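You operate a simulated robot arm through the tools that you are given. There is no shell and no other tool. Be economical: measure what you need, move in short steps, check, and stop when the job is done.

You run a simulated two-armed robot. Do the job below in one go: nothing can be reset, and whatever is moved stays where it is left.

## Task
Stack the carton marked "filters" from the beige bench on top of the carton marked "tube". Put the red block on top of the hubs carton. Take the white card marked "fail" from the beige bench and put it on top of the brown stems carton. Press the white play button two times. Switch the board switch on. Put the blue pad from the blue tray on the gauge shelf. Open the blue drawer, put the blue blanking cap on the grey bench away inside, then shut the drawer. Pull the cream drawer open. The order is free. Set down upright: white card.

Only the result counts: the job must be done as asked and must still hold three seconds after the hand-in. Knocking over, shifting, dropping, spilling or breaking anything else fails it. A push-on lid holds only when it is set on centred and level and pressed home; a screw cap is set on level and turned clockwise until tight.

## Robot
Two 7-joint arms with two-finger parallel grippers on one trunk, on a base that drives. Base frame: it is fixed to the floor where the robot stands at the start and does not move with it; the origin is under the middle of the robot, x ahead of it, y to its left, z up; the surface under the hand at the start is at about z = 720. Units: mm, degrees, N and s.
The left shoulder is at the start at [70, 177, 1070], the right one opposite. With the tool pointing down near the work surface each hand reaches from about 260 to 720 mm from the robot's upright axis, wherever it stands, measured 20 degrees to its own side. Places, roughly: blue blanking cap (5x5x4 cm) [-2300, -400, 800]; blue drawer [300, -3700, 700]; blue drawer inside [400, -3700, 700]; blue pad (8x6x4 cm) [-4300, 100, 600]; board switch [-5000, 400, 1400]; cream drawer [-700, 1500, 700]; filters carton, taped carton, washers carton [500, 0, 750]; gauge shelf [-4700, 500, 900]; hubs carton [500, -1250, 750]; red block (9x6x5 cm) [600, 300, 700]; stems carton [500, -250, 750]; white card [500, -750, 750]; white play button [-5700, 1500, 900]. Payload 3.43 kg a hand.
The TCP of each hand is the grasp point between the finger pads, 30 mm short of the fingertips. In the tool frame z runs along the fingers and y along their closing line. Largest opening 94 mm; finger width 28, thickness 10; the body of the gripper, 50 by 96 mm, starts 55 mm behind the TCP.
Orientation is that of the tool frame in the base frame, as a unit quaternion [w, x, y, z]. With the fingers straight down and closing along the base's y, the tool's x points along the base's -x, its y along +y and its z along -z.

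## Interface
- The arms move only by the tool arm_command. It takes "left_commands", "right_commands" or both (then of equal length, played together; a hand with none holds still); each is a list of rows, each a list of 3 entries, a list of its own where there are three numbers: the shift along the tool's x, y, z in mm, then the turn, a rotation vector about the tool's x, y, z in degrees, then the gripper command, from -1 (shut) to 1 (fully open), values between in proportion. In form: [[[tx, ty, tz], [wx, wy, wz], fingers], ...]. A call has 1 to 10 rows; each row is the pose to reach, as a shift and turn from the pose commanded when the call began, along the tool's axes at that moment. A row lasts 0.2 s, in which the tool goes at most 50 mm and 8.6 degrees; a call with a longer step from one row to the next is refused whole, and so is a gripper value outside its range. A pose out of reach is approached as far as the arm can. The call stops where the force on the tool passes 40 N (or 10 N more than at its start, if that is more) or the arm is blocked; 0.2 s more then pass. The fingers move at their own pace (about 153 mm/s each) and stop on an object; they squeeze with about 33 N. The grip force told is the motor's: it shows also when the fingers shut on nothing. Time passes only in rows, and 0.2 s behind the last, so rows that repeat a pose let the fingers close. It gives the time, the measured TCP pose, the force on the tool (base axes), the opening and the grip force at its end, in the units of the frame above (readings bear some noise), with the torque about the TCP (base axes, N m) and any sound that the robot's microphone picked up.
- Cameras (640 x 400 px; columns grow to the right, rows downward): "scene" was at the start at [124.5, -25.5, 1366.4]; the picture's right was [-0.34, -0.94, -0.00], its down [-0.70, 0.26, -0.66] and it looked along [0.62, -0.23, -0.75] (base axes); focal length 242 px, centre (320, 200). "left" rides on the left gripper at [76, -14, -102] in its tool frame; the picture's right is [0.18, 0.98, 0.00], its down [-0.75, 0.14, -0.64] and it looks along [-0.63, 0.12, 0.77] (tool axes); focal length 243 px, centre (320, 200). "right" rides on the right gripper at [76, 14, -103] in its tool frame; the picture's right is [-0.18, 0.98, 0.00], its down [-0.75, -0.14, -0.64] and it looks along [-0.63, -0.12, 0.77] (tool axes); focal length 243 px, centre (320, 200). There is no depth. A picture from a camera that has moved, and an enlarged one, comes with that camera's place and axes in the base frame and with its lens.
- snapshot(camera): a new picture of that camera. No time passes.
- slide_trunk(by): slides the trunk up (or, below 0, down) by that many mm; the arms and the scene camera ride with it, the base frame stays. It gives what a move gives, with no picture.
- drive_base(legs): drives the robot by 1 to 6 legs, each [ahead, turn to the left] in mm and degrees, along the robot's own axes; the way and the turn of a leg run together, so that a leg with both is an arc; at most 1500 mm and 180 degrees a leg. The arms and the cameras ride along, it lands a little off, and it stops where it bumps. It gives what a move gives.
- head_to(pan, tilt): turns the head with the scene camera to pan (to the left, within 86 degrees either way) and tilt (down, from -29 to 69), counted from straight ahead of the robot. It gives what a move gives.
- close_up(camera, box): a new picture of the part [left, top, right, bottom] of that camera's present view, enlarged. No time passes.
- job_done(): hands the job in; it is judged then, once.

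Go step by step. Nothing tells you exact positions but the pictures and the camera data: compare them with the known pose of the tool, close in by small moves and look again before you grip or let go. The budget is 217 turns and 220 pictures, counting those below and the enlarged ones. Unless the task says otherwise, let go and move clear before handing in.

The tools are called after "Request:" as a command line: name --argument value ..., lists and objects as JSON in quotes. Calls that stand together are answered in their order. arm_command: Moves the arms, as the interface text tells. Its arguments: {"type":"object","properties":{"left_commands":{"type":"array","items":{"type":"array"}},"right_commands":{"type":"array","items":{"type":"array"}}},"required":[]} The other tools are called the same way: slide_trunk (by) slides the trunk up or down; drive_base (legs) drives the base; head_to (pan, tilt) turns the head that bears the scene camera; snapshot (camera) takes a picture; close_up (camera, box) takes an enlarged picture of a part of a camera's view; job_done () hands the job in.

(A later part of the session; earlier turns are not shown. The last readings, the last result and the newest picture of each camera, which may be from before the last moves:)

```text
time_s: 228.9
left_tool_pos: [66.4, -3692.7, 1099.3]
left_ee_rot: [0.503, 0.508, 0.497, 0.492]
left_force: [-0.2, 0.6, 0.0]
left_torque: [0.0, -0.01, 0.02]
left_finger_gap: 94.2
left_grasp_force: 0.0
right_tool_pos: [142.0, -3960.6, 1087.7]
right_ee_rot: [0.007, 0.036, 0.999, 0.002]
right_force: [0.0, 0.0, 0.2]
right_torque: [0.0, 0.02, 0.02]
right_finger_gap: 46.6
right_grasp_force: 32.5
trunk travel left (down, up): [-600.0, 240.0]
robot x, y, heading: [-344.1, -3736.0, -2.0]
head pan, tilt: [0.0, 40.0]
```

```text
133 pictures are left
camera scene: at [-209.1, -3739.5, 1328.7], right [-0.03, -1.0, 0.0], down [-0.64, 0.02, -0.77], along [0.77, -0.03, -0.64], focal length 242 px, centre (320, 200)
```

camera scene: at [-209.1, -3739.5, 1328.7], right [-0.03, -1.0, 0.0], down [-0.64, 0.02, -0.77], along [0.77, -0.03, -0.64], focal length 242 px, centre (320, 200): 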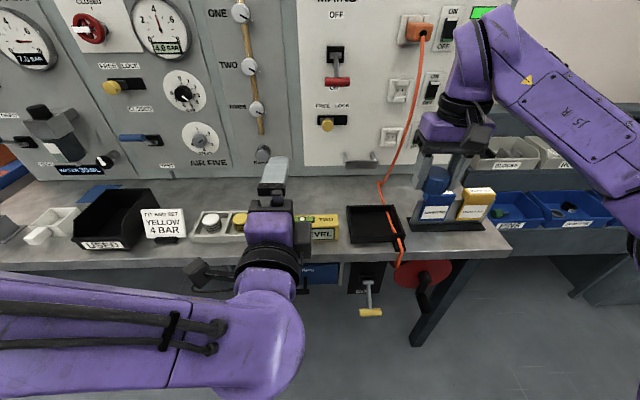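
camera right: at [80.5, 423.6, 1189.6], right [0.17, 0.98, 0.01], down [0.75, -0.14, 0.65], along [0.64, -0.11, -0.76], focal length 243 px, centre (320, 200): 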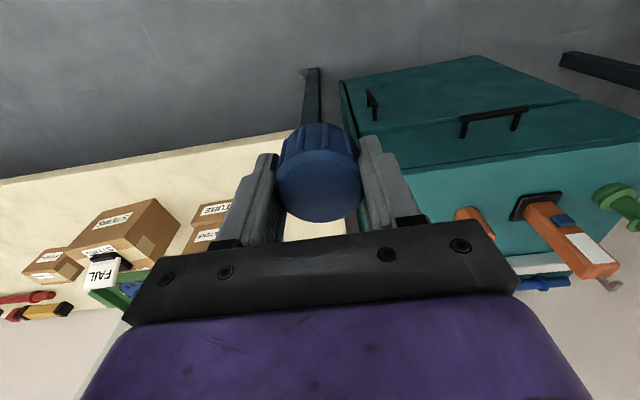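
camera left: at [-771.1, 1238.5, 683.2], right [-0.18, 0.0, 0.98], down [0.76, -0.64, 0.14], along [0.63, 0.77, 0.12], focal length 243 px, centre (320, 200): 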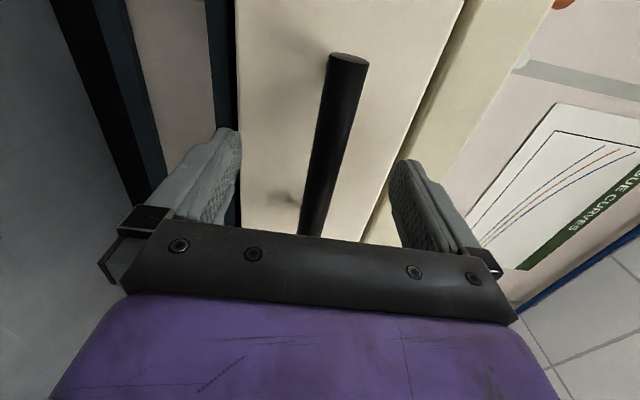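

The drawer is behind my left arm. I retract the right hand a bit and lower the trunk to see.

Request:
arm_command --right_commands '[[[45, 0, 0], [0, 0, 0], -1], [[90, 0, 0], [0, 0, 0], -1], [[110, 0, 0], [0, 0, 0], -1]]'

Request:
slide_trunk --by -280

Request:
snapshot --camera "scene"

Request:
snapshot --camera "left"

```text
time_s: 229.7
left_tool_pos: [66.5, -3693.5, 1098.9]
left_ee_rot: [0.504, 0.508, 0.495, 0.493]
left_force: [0.4, 0.2, 0.7]
left_torque: [-0.02, -0.02, 0.02]
left_finger_gap: 93.9
left_grasp_force: 0.0
right_tool_pos: [36.6, -3963.6, 1090.9]
right_ee_rot: [0.006, 0.033, 0.999, 0.002]
right_force: [0.1, -0.7, -1.3]
right_torque: [-0.06, -0.02, 0.04]
right_finger_gap: 46.7
right_grasp_force: 32.8
right hand out of reach, approached as far as the arm can: row 3
trunk travel left (down, up): [-600.0, 240.0]
robot x, y, heading: [-347.0, -3739.9, -1.8]
head pan, tilt: [0.0, 40.0]
```

```text
time_s: 232.5
left_tool_pos: [66.6, -3691.8, 819.7]
left_ee_rot: [0.503, 0.508, 0.496, 0.493]
left_force: [0.9, 0.3, 0.0]
left_torque: [-0.02, 0.01, 0.0]
left_finger_gap: 94.0
left_grasp_force: 0.1
right_tool_pos: [37.9, -3962.2, 812.0]
right_ee_rot: [0.007, 0.033, 0.999, 0.002]
right_force: [-0.1, 0.1, -0.2]
right_torque: [0.03, -0.02, -0.05]
right_finger_gap: 46.7
right_grasp_force: 33.0
trunk travel left (down, up): [-320.0, 520.0]
robot x, y, heading: [-343.1, -3736.5, -1.9]
head pan, tilt: [0.0, 40.0]
```

```text
132 pictures are left
camera scene: at [-209.3, -3739.6, 1048.7], right [-0.03, -1.0, 0.0], down [-0.64, 0.02, -0.77], along [0.77, -0.03, -0.64], focal length 242 px, centre (320, 200)
```

scene: 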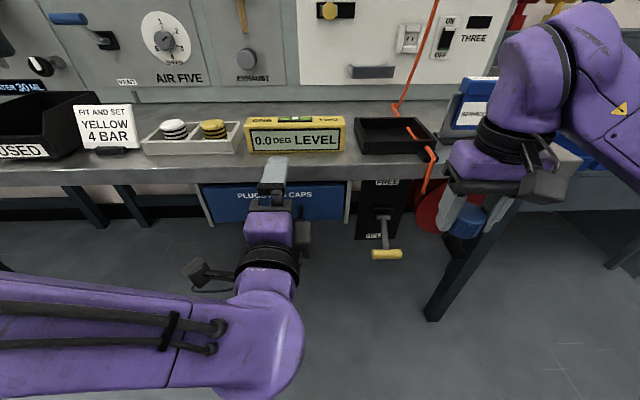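

```text
131 pictures are left
camera left: at [-33.9, -3614.3, 805.8], right [0.01, 0.18, 0.98], down [-0.66, -0.74, 0.14], along [0.75, -0.65, 0.11], focal length 243 px, centre (320, 200)
```

left: 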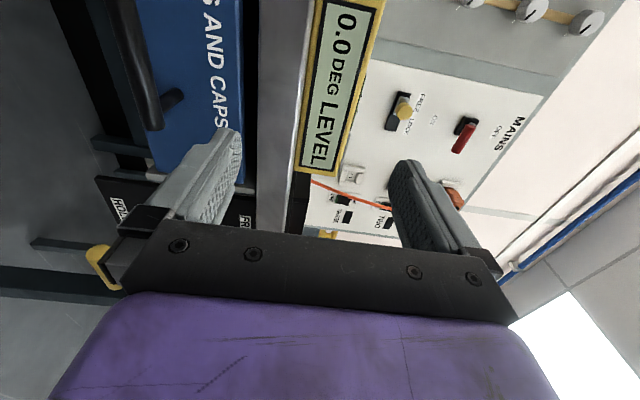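

The blue "plugs and caps" drawer's handle is about 120 mm lower. I lower the trunk more and look.

Request:
slide_trunk --by -125

Request:
snapshot --camera "scene"

Request:
snapshot --camera "left"

```text
time_s: 234.0
left_tool_pos: [67.3, -3692.8, 694.4]
left_ee_rot: [0.503, 0.508, 0.495, 0.493]
left_force: [0.2, -0.2, -0.5]
left_torque: [0.08, 0.0, 0.01]
left_finger_gap: 94.0
left_grasp_force: 0.1
right_tool_pos: [37.5, -3963.5, 684.9]
right_ee_rot: [0.008, 0.033, 0.999, 0.002]
right_force: [0.5, -0.6, -0.5]
right_torque: [0.01, 0.0, 0.0]
right_finger_gap: 46.6
right_grasp_force: 33.2
trunk travel left (down, up): [-195.0, 645.0]
robot x, y, heading: [-341.2, -3733.4, -2.3]
head pan, tilt: [0.0, 40.0]
```

```text
130 pictures are left
camera scene: at [-209.3, -3739.5, 923.7], right [-0.03, -1.0, 0.0], down [-0.64, 0.02, -0.77], along [0.77, -0.03, -0.64], focal length 242 px, centre (320, 200)
```

scene: 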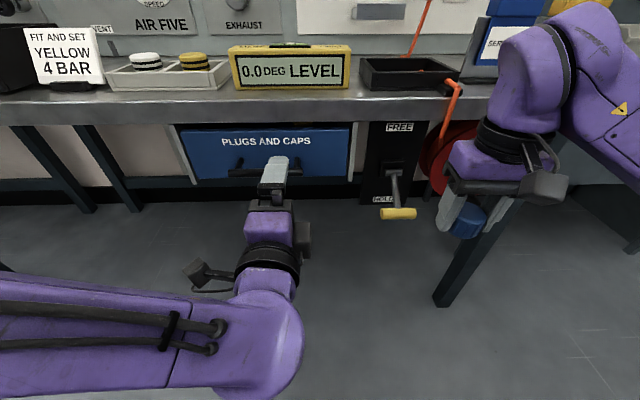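

```text
129 pictures are left
camera left: at [-33.9, -3614.2, 680.8], right [0.01, 0.18, 0.98], down [-0.66, -0.74, 0.14], along [0.75, -0.65, 0.11], focal length 243 px, centre (320, 200)
```

left: 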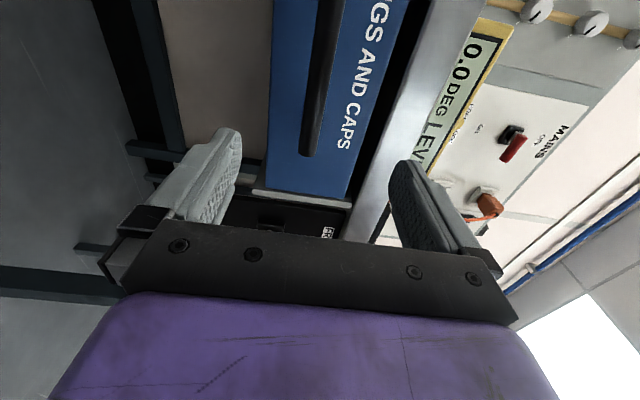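

The bar is at about x 143, centre y -3661, z 688. I align, half-close the fingers, and advance.

Request:
arm_command --left_commands '[[[16, -3, 0], [0, 0, 0], 0.2], [[31, -5, 10], [0, 0, 0], 0.2], [[31, -5, 45], [0, 0, 0], 0.2], [[31, -5, 45], [0, 0, 0], 0.2]]'

Request:
snapshot --camera "left"

Request:
close_up --camera "scene" --box '[160, 100, 360, 225]'

```text
time_s: 235.0
left_tool_pos: [112.0, -3663.3, 688.1]
left_ee_rot: [0.503, 0.508, 0.496, 0.493]
left_force: [-0.1, 0.4, 0.4]
left_torque: [-0.03, 0.01, -0.01]
left_finger_gap: 56.2
left_grasp_force: 0.1
left hand out of reach, approached as far as the arm can: row 1, 2
right_tool_pos: [37.3, -3962.9, 686.6]
right_ee_rot: [0.007, 0.033, 0.999, 0.001]
right_force: [0.9, 1.2, -0.1]
right_torque: [0.03, -0.01, 0.02]
right_finger_gap: 46.6
right_grasp_force: 33.4
trunk travel left (down, up): [-195.0, 645.0]
robot x, y, heading: [-348.5, -3738.6, -1.9]
head pan, tilt: [0.0, 40.0]
```

```text
128 pictures are left
camera left: at [10.8, -3585.4, 674.7], right [0.01, 0.18, 0.98], down [-0.66, -0.74, 0.14], along [0.75, -0.65, 0.11], focal length 243 px, centre (320, 200)
```

left: 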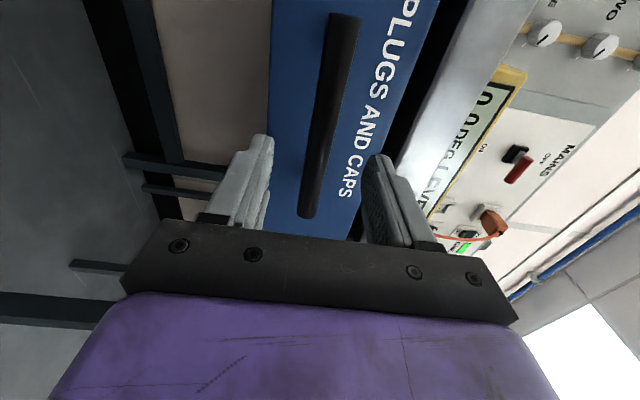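

```text
3.20 times, centred on (260, 162) of scene
camera zoom: at [-209.2, -3739.6, 923.6], right [-0.03, -1.0, 0.0], down [-0.64, 0.02, -0.77], along [0.77, -0.03, -0.64], focal length 774 px, centre (512, 320)
```

zoom: 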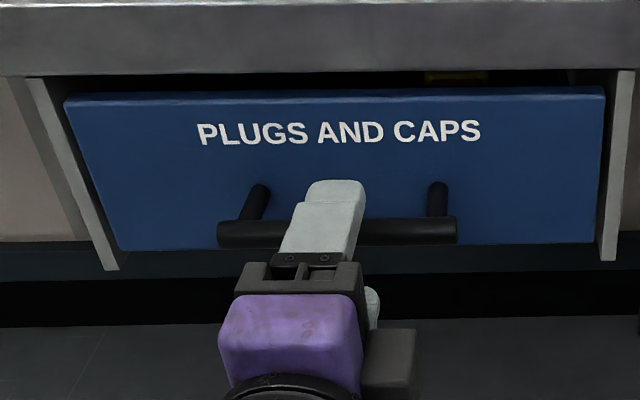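

Request:
arm_command --left_commands '[[[0, -2, 15], [0, 0, 0], 0.2], [[0, -2, 30], [0, 0, 0], 0.2], [[0, -2, 30], [0, 0, 0], 0.2], [[0, -2, 30], [0, 0, 0], -1], [[0, -2, 30], [0, 0, 0], -1], [[0, -2, 30], [0, 0, 0], -1]]'

Request:
snapshot --camera "left"

```text
time_s: 236.4
left_tool_pos: [142.0, -3663.1, 685.8]
left_ee_rot: [0.504, 0.507, 0.495, 0.493]
left_force: [2.2, 0.8, 3.1]
left_torque: [-0.41, -0.04, -0.22]
left_finger_gap: 15.4
left_grasp_force: 45.3
right_tool_pos: [36.5, -3962.9, 686.2]
right_ee_rot: [0.007, 0.034, 0.999, 0.001]
right_force: [0.3, -0.7, -0.5]
right_torque: [0.01, 0.0, -0.01]
right_finger_gap: 46.8
right_grasp_force: 33.2
trunk travel left (down, up): [-195.0, 645.0]
robot x, y, heading: [-347.9, -3734.1, -2.2]
head pan, tilt: [0.0, 40.0]
```

```text
126 pictures are left
camera left: at [40.6, -3585.5, 673.4], right [0.01, 0.18, 0.98], down [-0.66, -0.74, 0.14], along [0.75, -0.65, 0.11], focal length 243 px, centre (320, 200)
```

left: 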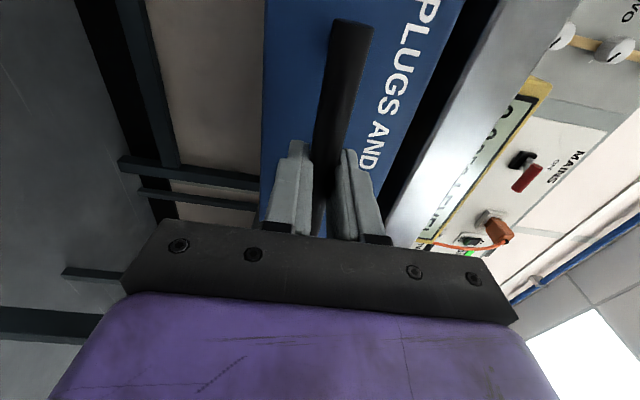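

Gripped. I pull by driving backward 210 mm.

Request:
drive_base --legs '[[-210, 0]]'

Request:
snapshot --camera "scene"

```text
time_s: 238.1
left_tool_pos: [-69.8, -3658.5, 687.2]
left_ee_rot: [0.502, 0.509, 0.495, 0.493]
left_force: [0.7, -29.6, -1.8]
left_torque: [-1.1, -0.01, -0.46]
left_finger_gap: 15.4
left_grasp_force: 44.8
right_tool_pos: [-172.5, -3956.7, 685.7]
right_ee_rot: [0.008, 0.032, 0.999, 0.003]
right_force: [0.4, -0.9, -0.6]
right_torque: [0.0, 0.0, -0.01]
right_finger_gap: 46.4
right_grasp_force: 33.0
trunk travel left (down, up): [-195.0, 645.0]
robot x, y, heading: [-560.1, -3736.5, -1.7]
head pan, tilt: [0.0, 40.0]
```

```text
125 pictures are left
camera scene: at [-419.2, -3735.1, 923.6], right [-0.03, -1.0, 0.0], down [-0.64, 0.02, -0.77], along [0.77, -0.02, -0.64], focal length 242 px, centre (320, 200)
```

scene: 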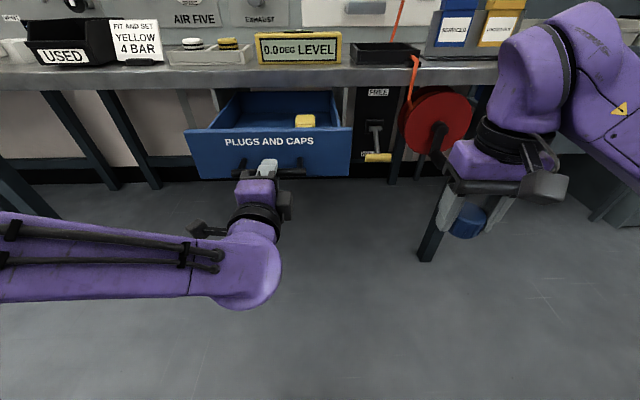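

The drawer is open about 210 mm. I release the handle, withdraw the left hand and move it aside.

Request:
arm_command --left_commands '[[[-4, 0, 0], [0, 0, 0], -1], [[-4, 0, 0], [0, 0, 0], -0.6], [[-4, 0, 0], [0, 0, 0], 0.0], [[-4, 0, 0], [0, 0, 0], 0.2], [[-4, 0, -35], [0, 0, 0], 0.2], [[-4, 0, -65], [0, 0, 0], 0.2], [[40, 0, -65], [0, 0, 0], 0.2], [[85, 0, -65], [0, 0, 0], 0.2], [[130, 0, -65], [0, 0, 0], 0.2], [[175, 0, -65], [0, 0, 0], 0.2]]'

Request:
slide_trunk --by 160

Request:
snapshot --camera "scene"

```text
time_s: 240.3
left_tool_pos: [-39.5, -3522.2, 667.0]
left_ee_rot: [0.504, 0.507, 0.496, 0.493]
left_force: [-0.5, -0.4, -0.9]
left_torque: [0.01, -0.05, 0.01]
left_finger_gap: 56.0
left_grasp_force: 0.1
left hand out of reach, approached as far as the arm can: row 6, 7, 8, 9, 10
right_tool_pos: [-172.7, -3953.6, 686.3]
right_ee_rot: [0.007, 0.032, 0.999, 0.001]
right_force: [-1.2, 0.6, -0.6]
right_torque: [0.0, -0.01, 0.01]
right_finger_gap: 46.6
right_grasp_force: 33.3
trunk travel left (down, up): [-195.0, 645.0]
robot x, y, heading: [-554.9, -3729.4, -1.7]
head pan, tilt: [0.0, 40.0]
```

```text
time_s: 242.1
left_tool_pos: [-39.5, -3524.2, 827.8]
left_ee_rot: [0.503, 0.507, 0.496, 0.493]
left_force: [-1.1, -0.6, 0.5]
left_torque: [-0.02, -0.03, -0.02]
left_finger_gap: 56.4
left_grasp_force: 0.1
right_tool_pos: [-171.4, -3955.7, 845.4]
right_ee_rot: [0.008, 0.032, 0.999, 0.001]
right_force: [-0.7, 0.7, -0.7]
right_torque: [0.0, 0.03, 0.04]
right_finger_gap: 46.5
right_grasp_force: 32.0
trunk travel left (down, up): [-355.0, 485.0]
robot x, y, heading: [-554.2, -3730.9, -1.4]
head pan, tilt: [0.0, 40.0]
```

```text
124 pictures are left
camera scene: at [-419.1, -3732.2, 1083.5], right [-0.03, -1.0, 0.0], down [-0.64, 0.02, -0.77], along [0.77, -0.02, -0.64], focal length 242 px, centre (320, 200)
```

scene: 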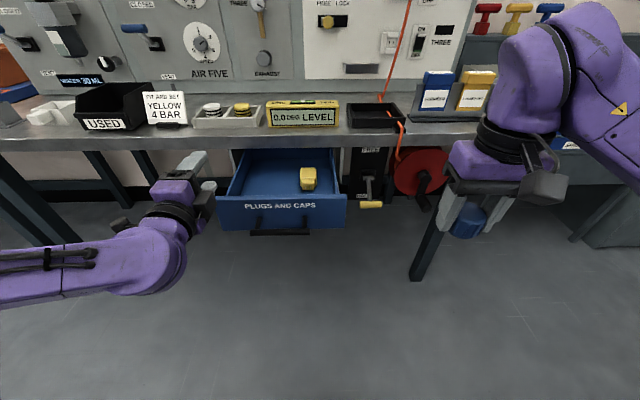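

The drawer is open; I bring the cap over its empty left part, around [70, -3640].

Request:
arm_command --right_commands '[[[-25, 37, 0], [0, 0, 0], -1], [[-50, 74, 0], [0, 0, 0], -1], [[-75, 111, 0], [0, 0, 0], -1], [[-100, 148, 0], [0, 0, 0], -1], [[-125, 185, 0], [0, 0, 0], -1], [[-150, 222, 0], [0, 0, 0], -1], [[-175, 260, 0], [0, 0, 0], -1], [[-200, 297, 0], [0, 0, 0], -1], [[-220, 331, 0], [0, 0, 0], -1], [[-220, 331, 0], [0, 0, 0], -1]]'

Request:
snapshot --camera "right"

Request:
snapshot --camera "scene"

```text
time_s: 244.3
left_tool_pos: [-39.4, -3524.1, 827.4]
left_ee_rot: [0.504, 0.508, 0.494, 0.494]
left_force: [0.5, 0.1, 0.4]
left_torque: [0.01, 0.0, 0.02]
left_finger_gap: 56.2
left_grasp_force: 0.0
right_tool_pos: [0.7, -3680.7, 837.3]
right_ee_rot: [0.006, 0.032, 0.999, 0.0]
right_force: [-0.4, -0.2, -0.2]
right_torque: [0.02, 0.03, 0.03]
right_finger_gap: 46.6
right_grasp_force: 32.9
right hand out of reach, approached as far as the arm can: row 1, 2, 7, 8, 9, 10
trunk travel left (down, up): [-355.0, 485.0]
robot x, y, heading: [-554.9, -3728.3, -1.6]
head pan, tilt: [0.0, 40.0]
```

```text
123 pictures are left
camera right: at [-77.7, -3663.5, 938.2], right [0.25, 0.97, 0.0], down [0.73, -0.19, 0.65], along [0.63, -0.16, -0.76], focal length 243 px, centre (320, 200)
```

right: 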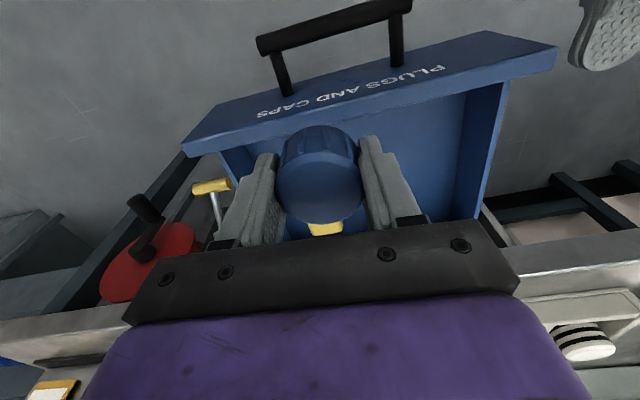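

```text
122 pictures are left
camera scene: at [-418.8, -3733.5, 1083.6], right [-0.03, -1.0, 0.0], down [-0.64, 0.02, -0.77], along [0.77, -0.02, -0.64], focal length 242 px, centre (320, 200)
```

scene: 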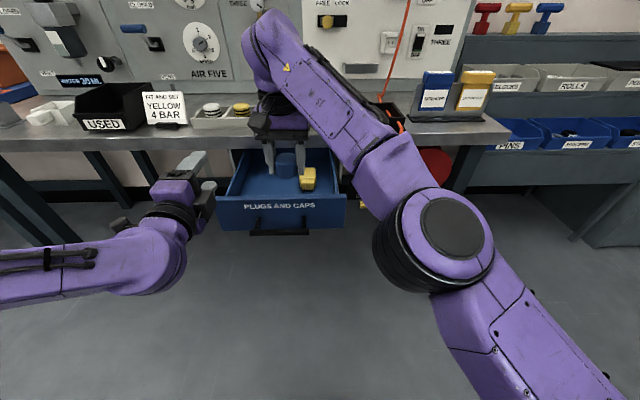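

The hand is just inside the drawer front but at its reach limit; I drive forward 75 mm to be well inside.

Request:
drive_base --legs '[[75, 0]]'

Request:
snapshot --camera "right"

Request:
snapshot --camera "scene"

```text
time_s: 245.3
left_tool_pos: [37.2, -3525.9, 826.5]
left_ee_rot: [0.503, 0.509, 0.496, 0.493]
left_force: [0.1, -0.6, 0.3]
left_torque: [0.0, -0.02, 0.01]
left_finger_gap: 56.8
left_grasp_force: 0.1
right_tool_pos: [76.5, -3682.2, 837.1]
right_ee_rot: [0.005, 0.032, 0.999, 0.001]
right_force: [0.6, 0.2, -1.4]
right_torque: [-0.01, 0.05, 0.03]
right_finger_gap: 47.0
right_grasp_force: 33.0
trunk travel left (down, up): [-355.0, 485.0]
robot x, y, heading: [-477.6, -3733.2, -1.7]
head pan, tilt: [0.0, 40.0]
```

```text
121 pictures are left
camera right: at [-1.4, -3663.9, 937.6], right [0.25, 0.97, 0.0], down [0.74, -0.19, 0.65], along [0.63, -0.16, -0.76], focal length 243 px, centre (320, 200)
```

right: 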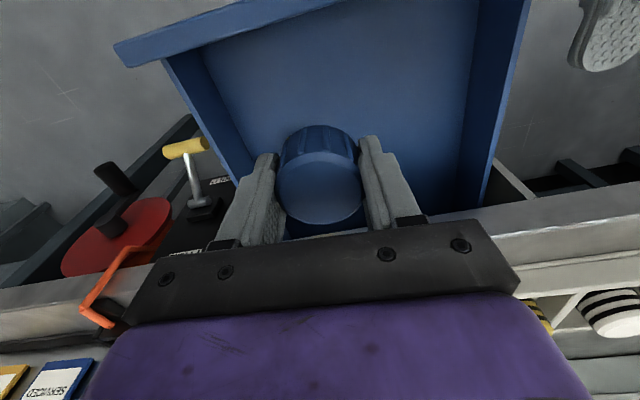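

```text
120 pictures are left
camera scene: at [-342.2, -3734.2, 1083.4], right [-0.03, -1.0, 0.0], down [-0.64, 0.02, -0.77], along [0.76, -0.02, -0.64], focal length 242 px, centre (320, 200)
```

scene: 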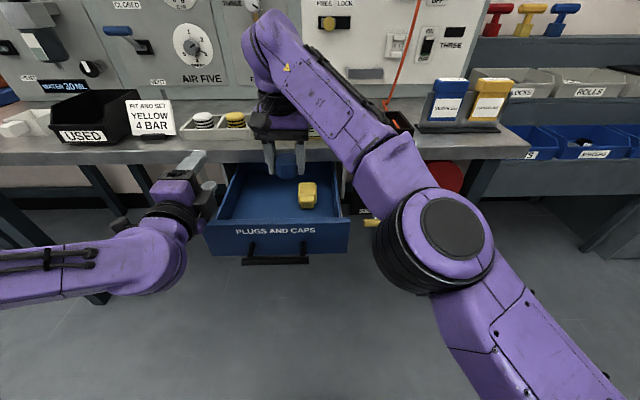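

Below the hand is empty drawer floor. I descend with force stop.

Request:
arm_command --right_commands '[[[0, 0, 25], [0, 0, 0], -1], [[0, 0, 50], [0, 0, 0], -1], [[0, 0, 75], [0, 0, 0], -1], [[0, 0, 95], [0, 0, 0], -1], [[0, 0, 95], [0, 0, 0], -1]]'

Request:
snapshot --camera "right"

Request:
close_up --camera "scene" --box '[190, 120, 370, 270]'

```text
time_s: 246.5
left_tool_pos: [37.3, -3526.6, 828.4]
left_ee_rot: [0.504, 0.507, 0.496, 0.493]
left_force: [0.2, -0.4, 0.5]
left_torque: [0.01, 0.02, 0.03]
left_finger_gap: 56.4
left_grasp_force: 0.1
right_tool_pos: [76.4, -3682.6, 740.4]
right_ee_rot: [0.006, 0.032, 0.999, 0.001]
right_force: [0.0, 0.6, 0.0]
right_torque: [-0.02, 0.0, 0.0]
right_finger_gap: 47.0
right_grasp_force: 32.7
trunk travel left (down, up): [-355.0, 485.0]
robot x, y, heading: [-480.6, -3735.0, -1.8]
head pan, tilt: [0.0, 40.0]
```

```text
119 pictures are left
camera right: at [-1.7, -3664.6, 843.3], right [0.25, 0.97, 0.0], down [0.74, -0.19, 0.65], along [0.63, -0.16, -0.76], focal length 243 px, centre (320, 200)
```

right: 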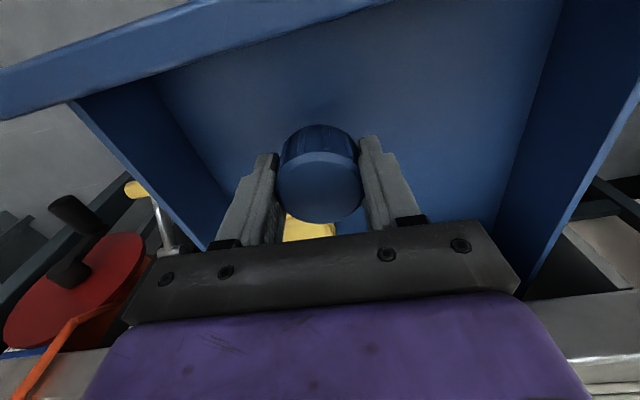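

```text
2.67 times, centred on (280, 195) of scene
camera zoom: at [-343.4, -3734.3, 1083.6], right [-0.03, -1.0, 0.0], down [-0.64, 0.02, -0.77], along [0.77, -0.02, -0.64], focal length 645 px, centre (427, 213)
```

zoom: 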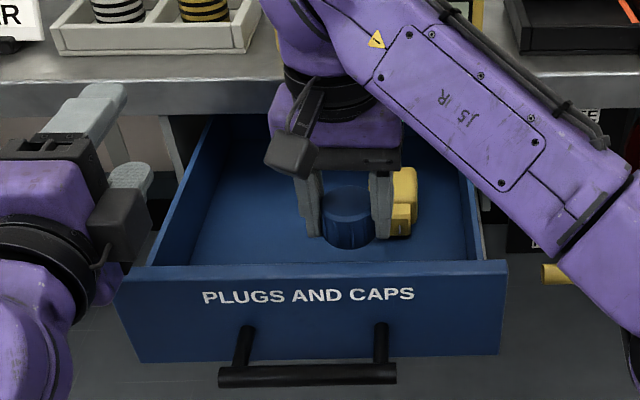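

Yellow piece lies farther in (x≈165). I shift the cap 20 mm to the left and continue down.

Request:
arm_command --right_commands '[[[0, 20, 15], [0, 0, 0], -1], [[0, 20, 30], [0, 0, 0], -1], [[0, 20, 40], [0, 0, 0], -1], [[0, 20, 46], [0, 0, 0], -1], [[0, 20, 52], [0, 0, 0], -1], [[0, 20, 58], [0, 0, 0], -1], [[0, 20, 64], [0, 0, 0], -1]]'

Request:
close_up --camera "scene" --box '[190, 120, 370, 270]'

```text
time_s: 247.9
left_tool_pos: [35.0, -3526.6, 829.2]
left_ee_rot: [0.504, 0.508, 0.495, 0.493]
left_force: [-0.1, -0.1, -0.8]
left_torque: [0.0, 0.0, -0.01]
left_finger_gap: 56.8
left_grasp_force: 0.1
right_tool_pos: [78.8, -3663.3, 691.8]
right_ee_rot: [0.014, 0.031, 0.999, 0.004]
right_force: [2.3, -1.0, 22.9]
right_torque: [-0.48, 0.34, -0.01]
right_finger_gap: 46.6
right_grasp_force: 33.1
trunk travel left (down, up): [-355.0, 485.0]
robot x, y, heading: [-480.7, -3739.3, -1.8]
head pan, tilt: [0.0, 40.0]
stopped in row 6 (right hand): the force on the tool passed its limit at 46 N (the readings are from after the stop); the commanded pose is now the measured one
```

```text
2.67 times, centred on (280, 195) of scene
camera zoom: at [-344.9, -3734.9, 1084.1], right [-0.03, -1.0, 0.0], down [-0.64, 0.02, -0.77], along [0.77, -0.02, -0.64], focal length 645 px, centre (427, 213)
```

zoom: 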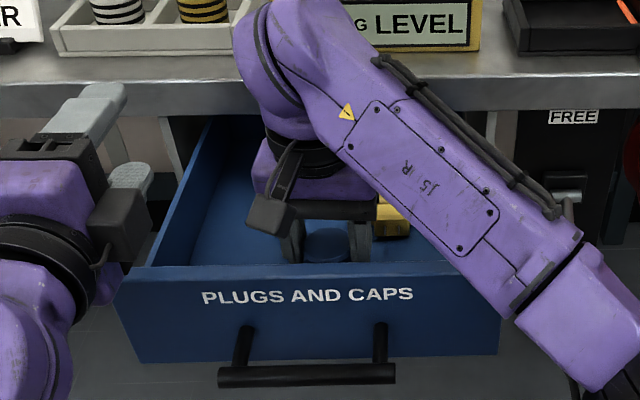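

Contact with the drawer floor. I ease off, open moderately and rise.

Request:
arm_command --right_commands '[[[0, 0, -3], [0, 0, 0], -1], [[0, 0, -3], [0, 0, 0], 0.4], [[0, 0, -3], [0, 0, 0], 0.4], [[0, 0, -3], [0, 0, 0], 0.4], [[0, 0, -45], [0, 0, 0], 0.4], [[0, 0, -90], [0, 0, 0], 0.4], [[0, 0, -135], [0, 0, 0], 0.4], [[0, 0, -135], [0, 0, 0], 0.4]]'

Request:
snapshot --camera "right"

```text
time_s: 249.7
left_tool_pos: [36.1, -3526.4, 829.2]
left_ee_rot: [0.503, 0.507, 0.496, 0.493]
left_force: [-0.9, -0.3, -0.7]
left_torque: [0.01, -0.05, 0.0]
left_finger_gap: 56.5
left_grasp_force: 0.1
right_tool_pos: [74.7, -3663.4, 813.4]
right_ee_rot: [0.011, 0.031, 0.999, 0.003]
right_force: [-0.4, -0.1, -0.5]
right_torque: [-0.01, -0.03, -0.02]
right_finger_gap: 65.9
right_grasp_force: 0.1
right hand out of reach, approached as far as the arm can: row 7, 8
trunk travel left (down, up): [-355.0, 485.0]
robot x, y, heading: [-476.9, -3733.4, -1.7]
head pan, tilt: [0.0, 40.0]
```

```text
116 pictures are left
camera right: at [-3.4, -3646.2, 914.6], right [0.24, 0.97, 0.01], down [0.73, -0.19, 0.66], along [0.64, -0.15, -0.75], focal length 243 px, centre (320, 200)
```

right: 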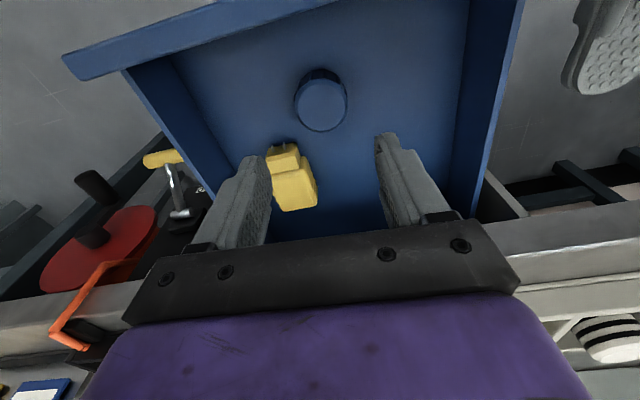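

The cap sits in the drawer. I retract the right hand the way it came.

Request:
arm_command --right_commands '[[[10, -42, 0], [0, 0, 0], 0.4], [[30, -82, 0], [0, 0, 0], 0.4], [[55, -120, 0], [0, 0, 0], 0.4], [[80, -158, 0], [0, 0, 0], 0.4], [[105, -196, 0], [0, 0, 0], 0.4], [[130, -234, 0], [0, 0, 0], 0.4], [[155, -272, 0], [0, 0, 0], 0.4], [[180, -305, 0], [0, 0, 0], 0.4]]'

Request:
drive_base --legs '[[-170, 0]]'

Request:
snapshot --camera "scene"

```text
time_s: 251.5
left_tool_pos: [34.8, -3526.9, 828.2]
left_ee_rot: [0.503, 0.508, 0.495, 0.494]
left_force: [-1.2, -0.4, -0.2]
left_torque: [0.05, 0.03, -0.01]
left_finger_gap: 56.4
left_grasp_force: 0.1
right_tool_pos: [-110.9, -3976.2, 810.2]
right_ee_rot: [0.01, 0.029, 1.0, 0.002]
right_force: [-0.9, -0.8, 0.4]
right_torque: [0.02, -0.02, 0.01]
right_finger_gap: 65.7
right_grasp_force: 0.1
right hand out of reach, approached as far as the arm can: row 3, 4, 5, 6, 7, 8
trunk travel left (down, up): [-355.0, 485.0]
robot x, y, heading: [-479.8, -3732.5, -1.6]
head pan, tilt: [0.0, 40.0]
```

```text
time_s: 253.0
left_tool_pos: [-135.0, -3518.6, 829.2]
left_ee_rot: [0.503, 0.506, 0.497, 0.494]
left_force: [-0.5, -1.1, 0.9]
left_torque: [0.03, -0.02, 0.0]
left_finger_gap: 56.3
left_grasp_force: 0.1
right_tool_pos: [-278.8, -3969.4, 811.0]
right_ee_rot: [0.01, 0.027, 1.0, 0.001]
right_force: [-0.6, 1.1, -0.3]
right_torque: [-0.01, 0.0, -0.02]
right_finger_gap: 65.8
right_grasp_force: 0.1
trunk travel left (down, up): [-355.0, 485.0]
robot x, y, heading: [-650.9, -3727.6, -1.8]
head pan, tilt: [0.0, 40.0]
```

```text
115 pictures are left
camera scene: at [-513.8, -3729.0, 1083.8], right [-0.03, -1.0, 0.0], down [-0.64, 0.02, -0.77], along [0.77, -0.02, -0.64], focal length 242 px, centre (320, 200)
```

scene: 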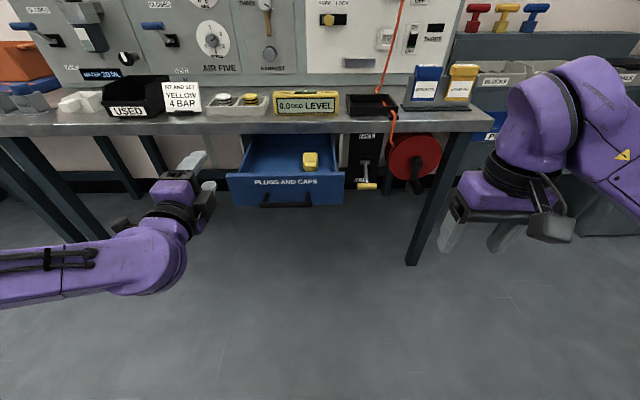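

I close the left fingers, lower to the drawer-front height and centre on it.

Request:
slide_trunk --by -110

Request:
arm_command --left_commands '[[[-35, 0, 0], [0, 0, 0], -1], [[-70, 0, 0], [0, 0, 0], -1], [[-105, 0, 0], [0, 0, 0], -1], [[-138, 0, 0], [0, 0, 0], -1], [[-138, 0, 0], [0, 0, 0], -1]]'

Request:
close_up --camera "scene" --box '[190, 120, 370, 270]'

Request:
snapshot --camera "left"

```text
time_s: 254.4
left_tool_pos: [-134.2, -3519.8, 718.8]
left_ee_rot: [0.502, 0.506, 0.497, 0.495]
left_force: [-0.1, -0.3, 0.3]
left_torque: [0.0, 0.01, -0.02]
left_finger_gap: 56.3
left_grasp_force: 0.0
right_tool_pos: [-278.6, -3969.2, 699.4]
right_ee_rot: [0.011, 0.027, 1.0, 0.001]
right_force: [0.8, -0.1, -1.0]
right_torque: [-0.02, -0.03, -0.02]
right_finger_gap: 65.7
right_grasp_force: 0.0
trunk travel left (down, up): [-245.0, 595.0]
robot x, y, heading: [-650.6, -3729.3, -1.6]
head pan, tilt: [0.0, 40.0]
```

```text
time_s: 255.6
left_tool_pos: [-137.3, -3656.4, 718.1]
left_ee_rot: [0.502, 0.507, 0.497, 0.494]
left_force: [-0.7, -0.3, 0.0]
left_torque: [0.04, -0.01, 0.02]
left_finger_gap: 0.1
left_grasp_force: 33.1
right_tool_pos: [-276.5, -3969.3, 701.2]
right_ee_rot: [0.009, 0.027, 1.0, 0.002]
right_force: [0.5, -0.1, 0.0]
right_torque: [-0.01, 0.02, -0.02]
right_finger_gap: 65.6
right_grasp_force: 0.1
trunk travel left (down, up): [-245.0, 595.0]
robot x, y, heading: [-651.5, -3728.9, -1.6]
head pan, tilt: [0.0, 40.0]
```

```text
2.67 times, centred on (280, 195) of scene
camera zoom: at [-513.0, -3729.1, 973.6], right [-0.03, -1.0, 0.0], down [-0.64, 0.02, -0.77], along [0.77, -0.02, -0.64], focal length 645 px, centre (427, 213)
```

zoom: 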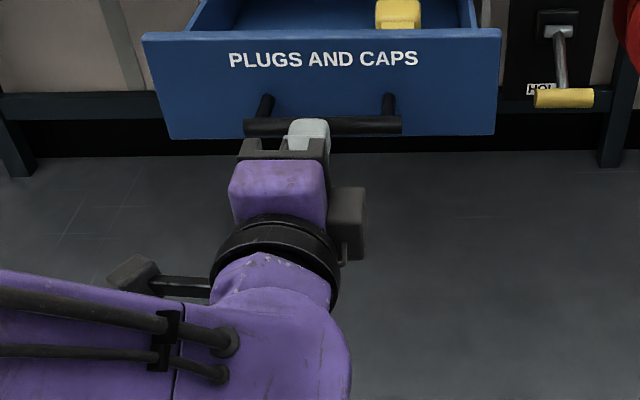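

```text
113 pictures are left
camera left: at [-237.9, -3578.7, 703.7], right [0.01, 0.18, 0.98], down [-0.65, -0.74, 0.14], along [0.76, -0.64, 0.11], focal length 243 px, centre (320, 200)
```

left: 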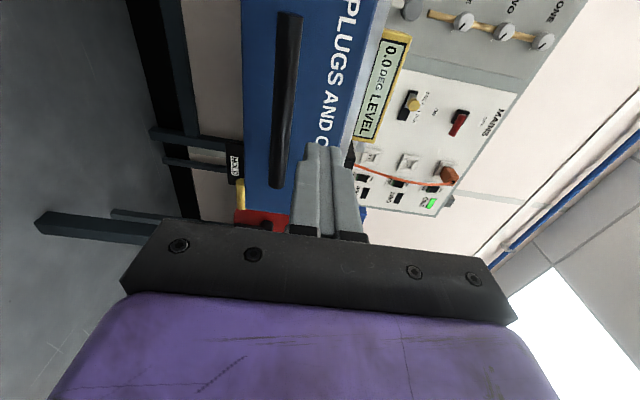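

The closed fingers sit just above the bar. I push the drawer shut by driving forward, finishing with the arm.

Request:
drive_base --legs '[[270, 0]]'

Request:
arm_command --left_commands '[[[0, 0, 8], [0, 0, 0], -1], [[0, 0, 16], [0, 0, 0], -1], [[0, 0, 24], [0, 0, 0], -1], [[0, 0, 32], [0, 0, 0], -1], [[0, 0, 40], [0, 0, 0], -1], [[0, 0, 48], [0, 0, 0], -1], [[0, 0, 56], [0, 0, 0], -1]]'

Request:
snapshot --camera "scene"

```text
time_s: 257.5
left_tool_pos: [132.0, -3663.5, 717.9]
left_ee_rot: [0.502, 0.507, 0.497, 0.494]
left_force: [0.0, -0.2, 0.2]
left_torque: [-0.03, -0.01, 0.0]
left_finger_gap: 0.2
left_grasp_force: 33.3
right_tool_pos: [-9.8, -3976.8, 699.8]
right_ee_rot: [0.01, 0.026, 1.0, 0.001]
right_force: [-0.5, 0.0, -0.1]
right_torque: [-0.01, 0.03, -0.01]
right_finger_gap: 65.9
right_grasp_force: 0.1
trunk travel left (down, up): [-245.0, 595.0]
robot x, y, heading: [-380.5, -3733.7, -1.8]
head pan, tilt: [0.0, 40.0]
```

```text
time_s: 258.8
left_tool_pos: [168.7, -3664.0, 717.7]
left_ee_rot: [0.501, 0.507, 0.497, 0.495]
left_force: [-27.0, 2.1, 8.5]
left_torque: [0.15, -0.29, 0.44]
left_finger_gap: 0.2
left_grasp_force: 33.0
right_tool_pos: [-12.7, -3975.2, 701.4]
right_ee_rot: [0.012, 0.025, 1.0, 0.002]
right_force: [0.6, 0.5, 0.2]
right_torque: [0.0, 0.02, -0.03]
right_finger_gap: 65.9
right_grasp_force: 0.2
trunk travel left (down, up): [-245.0, 595.0]
robot x, y, heading: [-384.2, -3733.8, -1.3]
head pan, tilt: [0.0, 40.0]
stopped in row 6 (left hand): the force on the tool passed its limit at 54 N (the readings are from after the stop); the commanded pose is now the measured one
```

```text
112 pictures are left
camera scene: at [-251.0, -3735.7, 974.4], right [-0.02, -1.0, 0.0], down [-0.64, 0.02, -0.77], along [0.77, -0.02, -0.64], focal length 242 px, centre (320, 200)
```

scene: 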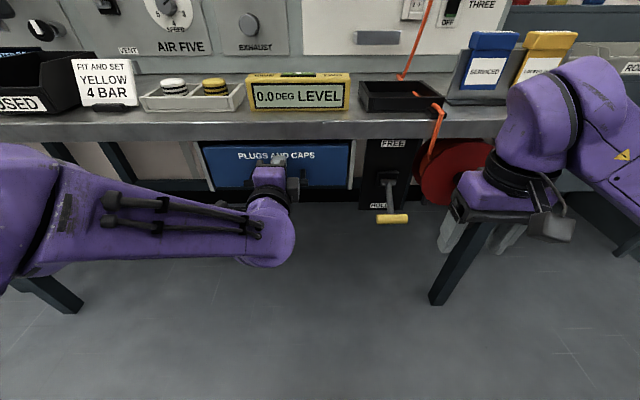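

The drawer is against its stop. I back off and check.

Request:
drive_base --legs '[[-250, 0]]'

Request:
close_up --camera "scene" --box '[170, 80, 410, 230]'

Request:
slide_trunk --by 395

```text
time_s: 260.7
left_tool_pos: [-81.8, -3656.8, 713.7]
left_ee_rot: [0.499, 0.508, 0.499, 0.494]
left_force: [-0.4, 0.2, -0.3]
left_torque: [-0.02, 0.02, -0.01]
left_finger_gap: 0.1
left_grasp_force: 32.7
right_tool_pos: [-263.4, -3968.3, 700.2]
right_ee_rot: [0.011, 0.025, 1.0, 0.002]
right_force: [0.3, -0.5, -0.4]
right_torque: [-0.02, -0.01, 0.0]
right_finger_gap: 66.0
right_grasp_force: 0.0
trunk travel left (down, up): [-245.0, 595.0]
robot x, y, heading: [-633.6, -3730.1, -1.4]
head pan, tilt: [0.0, 40.0]
```

```text
2.67 times, centred on (290, 155) of scene
camera zoom: at [-500.2, -3729.5, 973.7], right [-0.02, -1.0, 0.0], down [-0.64, 0.01, -0.77], along [0.77, -0.02, -0.64], focal length 645 px, centre (400, 320)
```

zoom: 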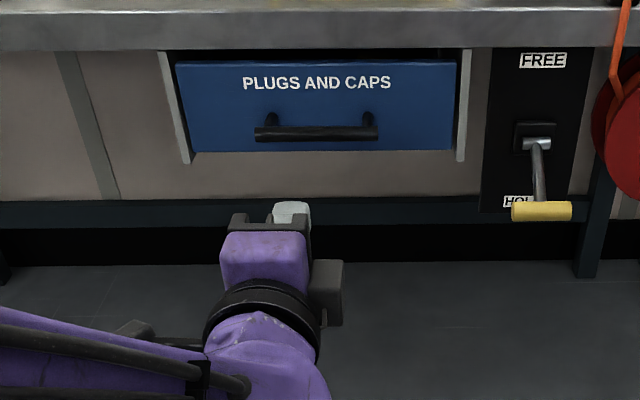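

```text
time_s: 264.5
left_tool_pos: [-82.4, -3657.4, 1109.0]
left_ee_rot: [0.5, 0.508, 0.499, 0.493]
left_force: [-0.5, -0.1, 0.4]
left_torque: [-0.02, -0.02, 0.02]
left_finger_gap: 0.0
left_grasp_force: 32.9
right_tool_pos: [-262.0, -3968.6, 1095.2]
right_ee_rot: [0.01, 0.025, 1.0, 0.003]
right_force: [-0.2, -0.4, -0.6]
right_torque: [0.0, -0.02, -0.03]
right_finger_gap: 66.0
right_grasp_force: 0.0
trunk travel left (down, up): [-640.0, 200.0]
robot x, y, heading: [-635.2, -3728.8, -1.4]
head pan, tilt: [0.0, 40.0]
```

The blue drawer is shut. Now I drive back up the aisle toward the remaining jobs at the far -x side.

Request:
drive_base --legs '[[0, 75.5], [1390, 0], [0, 17], [1450, 0], [1450, 0]]'

```text
time_s: 289.3
left_tool_pos: [-375.6, 1073.4, 1108.7]
left_ee_rot: [-0.011, -0.008, 0.712, 0.702]
left_force: [0.7, -0.8, -0.8]
left_torque: [0.0, -0.01, 0.0]
left_finger_gap: 0.1
left_grasp_force: 33.2
right_tool_pos: [-56.6, 904.9, 1095.3]
right_ee_rot: [0.005, -0.704, 0.71, 0.01]
right_force: [-1.0, -0.1, 0.2]
right_torque: [-0.02, -0.02, 0.0]
right_finger_gap: 65.5
right_grasp_force: 0.1
trunk travel left (down, up): [-640.0, 200.0]
robot x, y, heading: [-281.8, 521.6, 91.1]
head pan, tilt: [0.0, 40.0]
```

Request:
drive_base --legs '[[0, 89], [1300, 0], [1300, 0]]'

Request:
head_to --pan 0 --tilt 15

Request:
snapshot --camera "scene"

```text
time_s: 305.8
left_tool_pos: [-3454.5, 501.9, 1108.9]
left_ee_rot: [-0.496, -0.502, 0.505, 0.496]
left_force: [-0.1, 0.2, 1.2]
left_torque: [-0.05, -0.03, 0.0]
left_finger_gap: 0.2
left_grasp_force: 32.4
right_tool_pos: [-3277.0, 815.0, 1095.3]
right_ee_rot: [0.002, 1.0, -0.019, -0.011]
right_force: [-1.4, 0.6, 0.1]
right_torque: [0.02, 0.01, -0.02]
right_finger_gap: 65.7
right_grasp_force: 0.0
trunk travel left (down, up): [-640.0, 200.0]
robot x, y, heading: [-2899.7, 578.4, 179.3]
head pan, tilt: [0.0, 40.0]
```

```text
time_s: 306.7
left_tool_pos: [-3455.2, 499.3, 1109.3]
left_ee_rot: [-0.496, -0.502, 0.505, 0.497]
left_force: [-0.7, -1.0, 0.2]
left_torque: [0.01, 0.03, 0.01]
left_finger_gap: 0.0
left_grasp_force: 32.7
right_tool_pos: [-3276.3, 814.4, 1093.9]
right_ee_rot: [0.003, 1.0, -0.019, -0.01]
right_force: [0.2, -0.1, 0.2]
right_torque: [0.02, -0.02, 0.04]
right_finger_gap: 65.8
right_grasp_force: 0.1
trunk travel left (down, up): [-640.0, 200.0]
robot x, y, heading: [-2900.2, 578.9, 179.6]
head pan, tilt: [0.0, 15.0]
```

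```text
110 pictures are left
camera scene: at [-3044.7, 581.3, 1408.1], right [0.01, 1.0, 0.0], down [0.26, 0.0, -0.97], along [-0.97, 0.01, -0.26], focal length 242 px, centre (320, 200)
```

scene: 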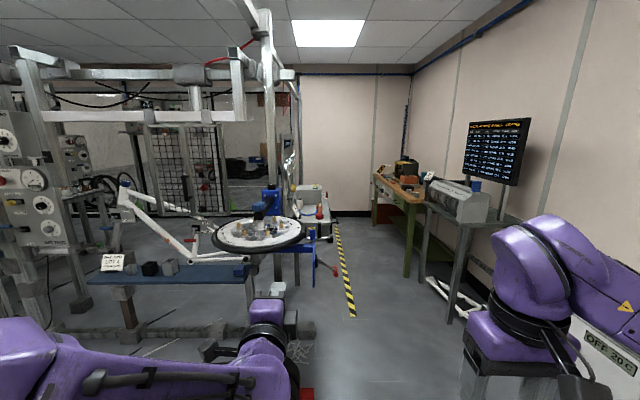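

Request:
close_up --camera "scene" --box '[80, 160, 340, 330]'

Request:
close_up --camera "scene" --box '[220, 60, 420, 185]'

Request:
close_up --camera "scene" --box '[0, 80, 200, 205]'

Request:
close_up --camera "scene" --box '[340, 100, 540, 225]'

```text
2.35 times, centred on (210, 245) of scene
camera zoom: at [-3044.7, 581.3, 1408.1], right [0.01, 1.0, 0.0], down [0.26, 0.0, -0.97], along [-0.97, 0.01, -0.26], focal length 569 px, centre (579, 94)
```

zoom: 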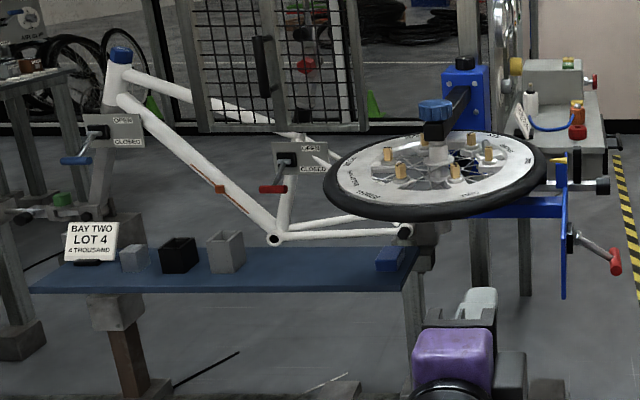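

```text
3.20 times, centred on (320, 122) of scene
camera zoom: at [-3044.7, 581.3, 1408.1], right [0.01, 1.0, 0.0], down [0.26, 0.0, -0.97], along [-0.97, 0.01, -0.26], focal length 774 px, centre (320, 448)
```

zoom: 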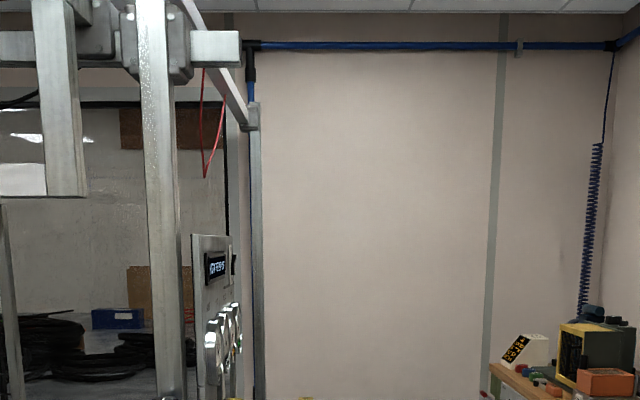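

```text
3.20 times, centred on (100, 142) of scene
camera zoom: at [-3044.7, 581.3, 1408.1], right [0.01, 1.0, 0.0], down [0.26, 0.0, -0.97], along [-0.97, 0.01, -0.26], focal length 774 px, centre (1024, 384)
```

zoom: 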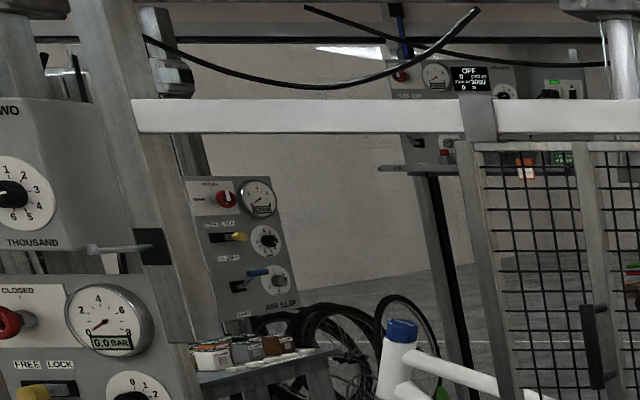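

```text
3.20 times, centred on (440, 162) of scene
camera zoom: at [-3044.7, 581.3, 1408.1], right [0.01, 1.0, 0.0], down [0.26, 0.0, -0.97], along [-0.97, 0.01, -0.26], focal length 774 px, centre (-64, 320)
```

zoom: 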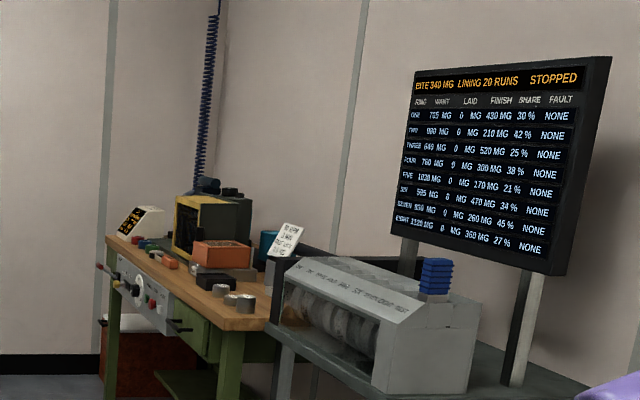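

The blue pad lies on the right end of the blue plank tray at about [-4358, 115, 620]; the switch board faces +y near x=-5000. I drive closer to the tray.

Request:
drive_base --legs '[[0, 34], [720, 0], [0, -34]]'

Request:
head_to --pan 0 --tilt 30

Request:
snapshot --camera "scene"

```text
time_s: 311.9
left_tool_pos: [-3881.2, -141.4, 1107.9]
left_ee_rot: [0.613, 0.621, -0.349, -0.342]
left_force: [-0.1, 0.3, 0.0]
left_torque: [-0.02, 0.01, -0.01]
left_finger_gap: 0.1
left_grasp_force: 32.9
right_tool_pos: [-3895.0, 219.7, 1095.0]
right_ee_rot: [0.006, 0.967, 0.255, -0.008]
right_force: [-0.9, -0.3, 1.1]
right_torque: [0.04, -0.03, 0.01]
right_finger_gap: 66.0
right_grasp_force: 0.1
trunk travel left (down, up): [-640.0, 200.0]
robot x, y, heading: [-3450.6, 212.0, -149.5]
head pan, tilt: [0.0, 15.0]
stopped in leg 2: the robot was blocked; the commanded pose is now the measured one
```

```text
time_s: 312.6
left_tool_pos: [-3879.5, -141.8, 1107.6]
left_ee_rot: [0.613, 0.621, -0.349, -0.341]
left_force: [0.7, -0.1, 0.4]
left_torque: [-0.01, 0.04, -0.02]
left_finger_gap: 0.0
left_grasp_force: 33.1
right_tool_pos: [-3893.0, 220.0, 1094.4]
right_ee_rot: [0.005, 0.967, 0.255, -0.01]
right_force: [-0.9, -0.1, -0.5]
right_torque: [0.02, -0.03, 0.0]
right_finger_gap: 65.7
right_grasp_force: 0.0
trunk travel left (down, up): [-640.0, 200.0]
robot x, y, heading: [-3447.8, 211.4, -149.5]
head pan, tilt: [0.0, 30.0]
```

```text
105 pictures are left
camera scene: at [-3569.3, 142.9, 1384.1], right [-0.51, 0.86, 0.0], down [0.43, 0.25, -0.87], along [-0.75, -0.44, -0.5], focal length 242 px, centre (320, 200)
```

scene: 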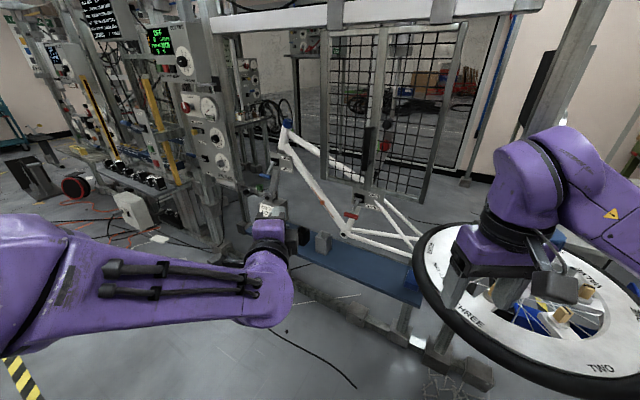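

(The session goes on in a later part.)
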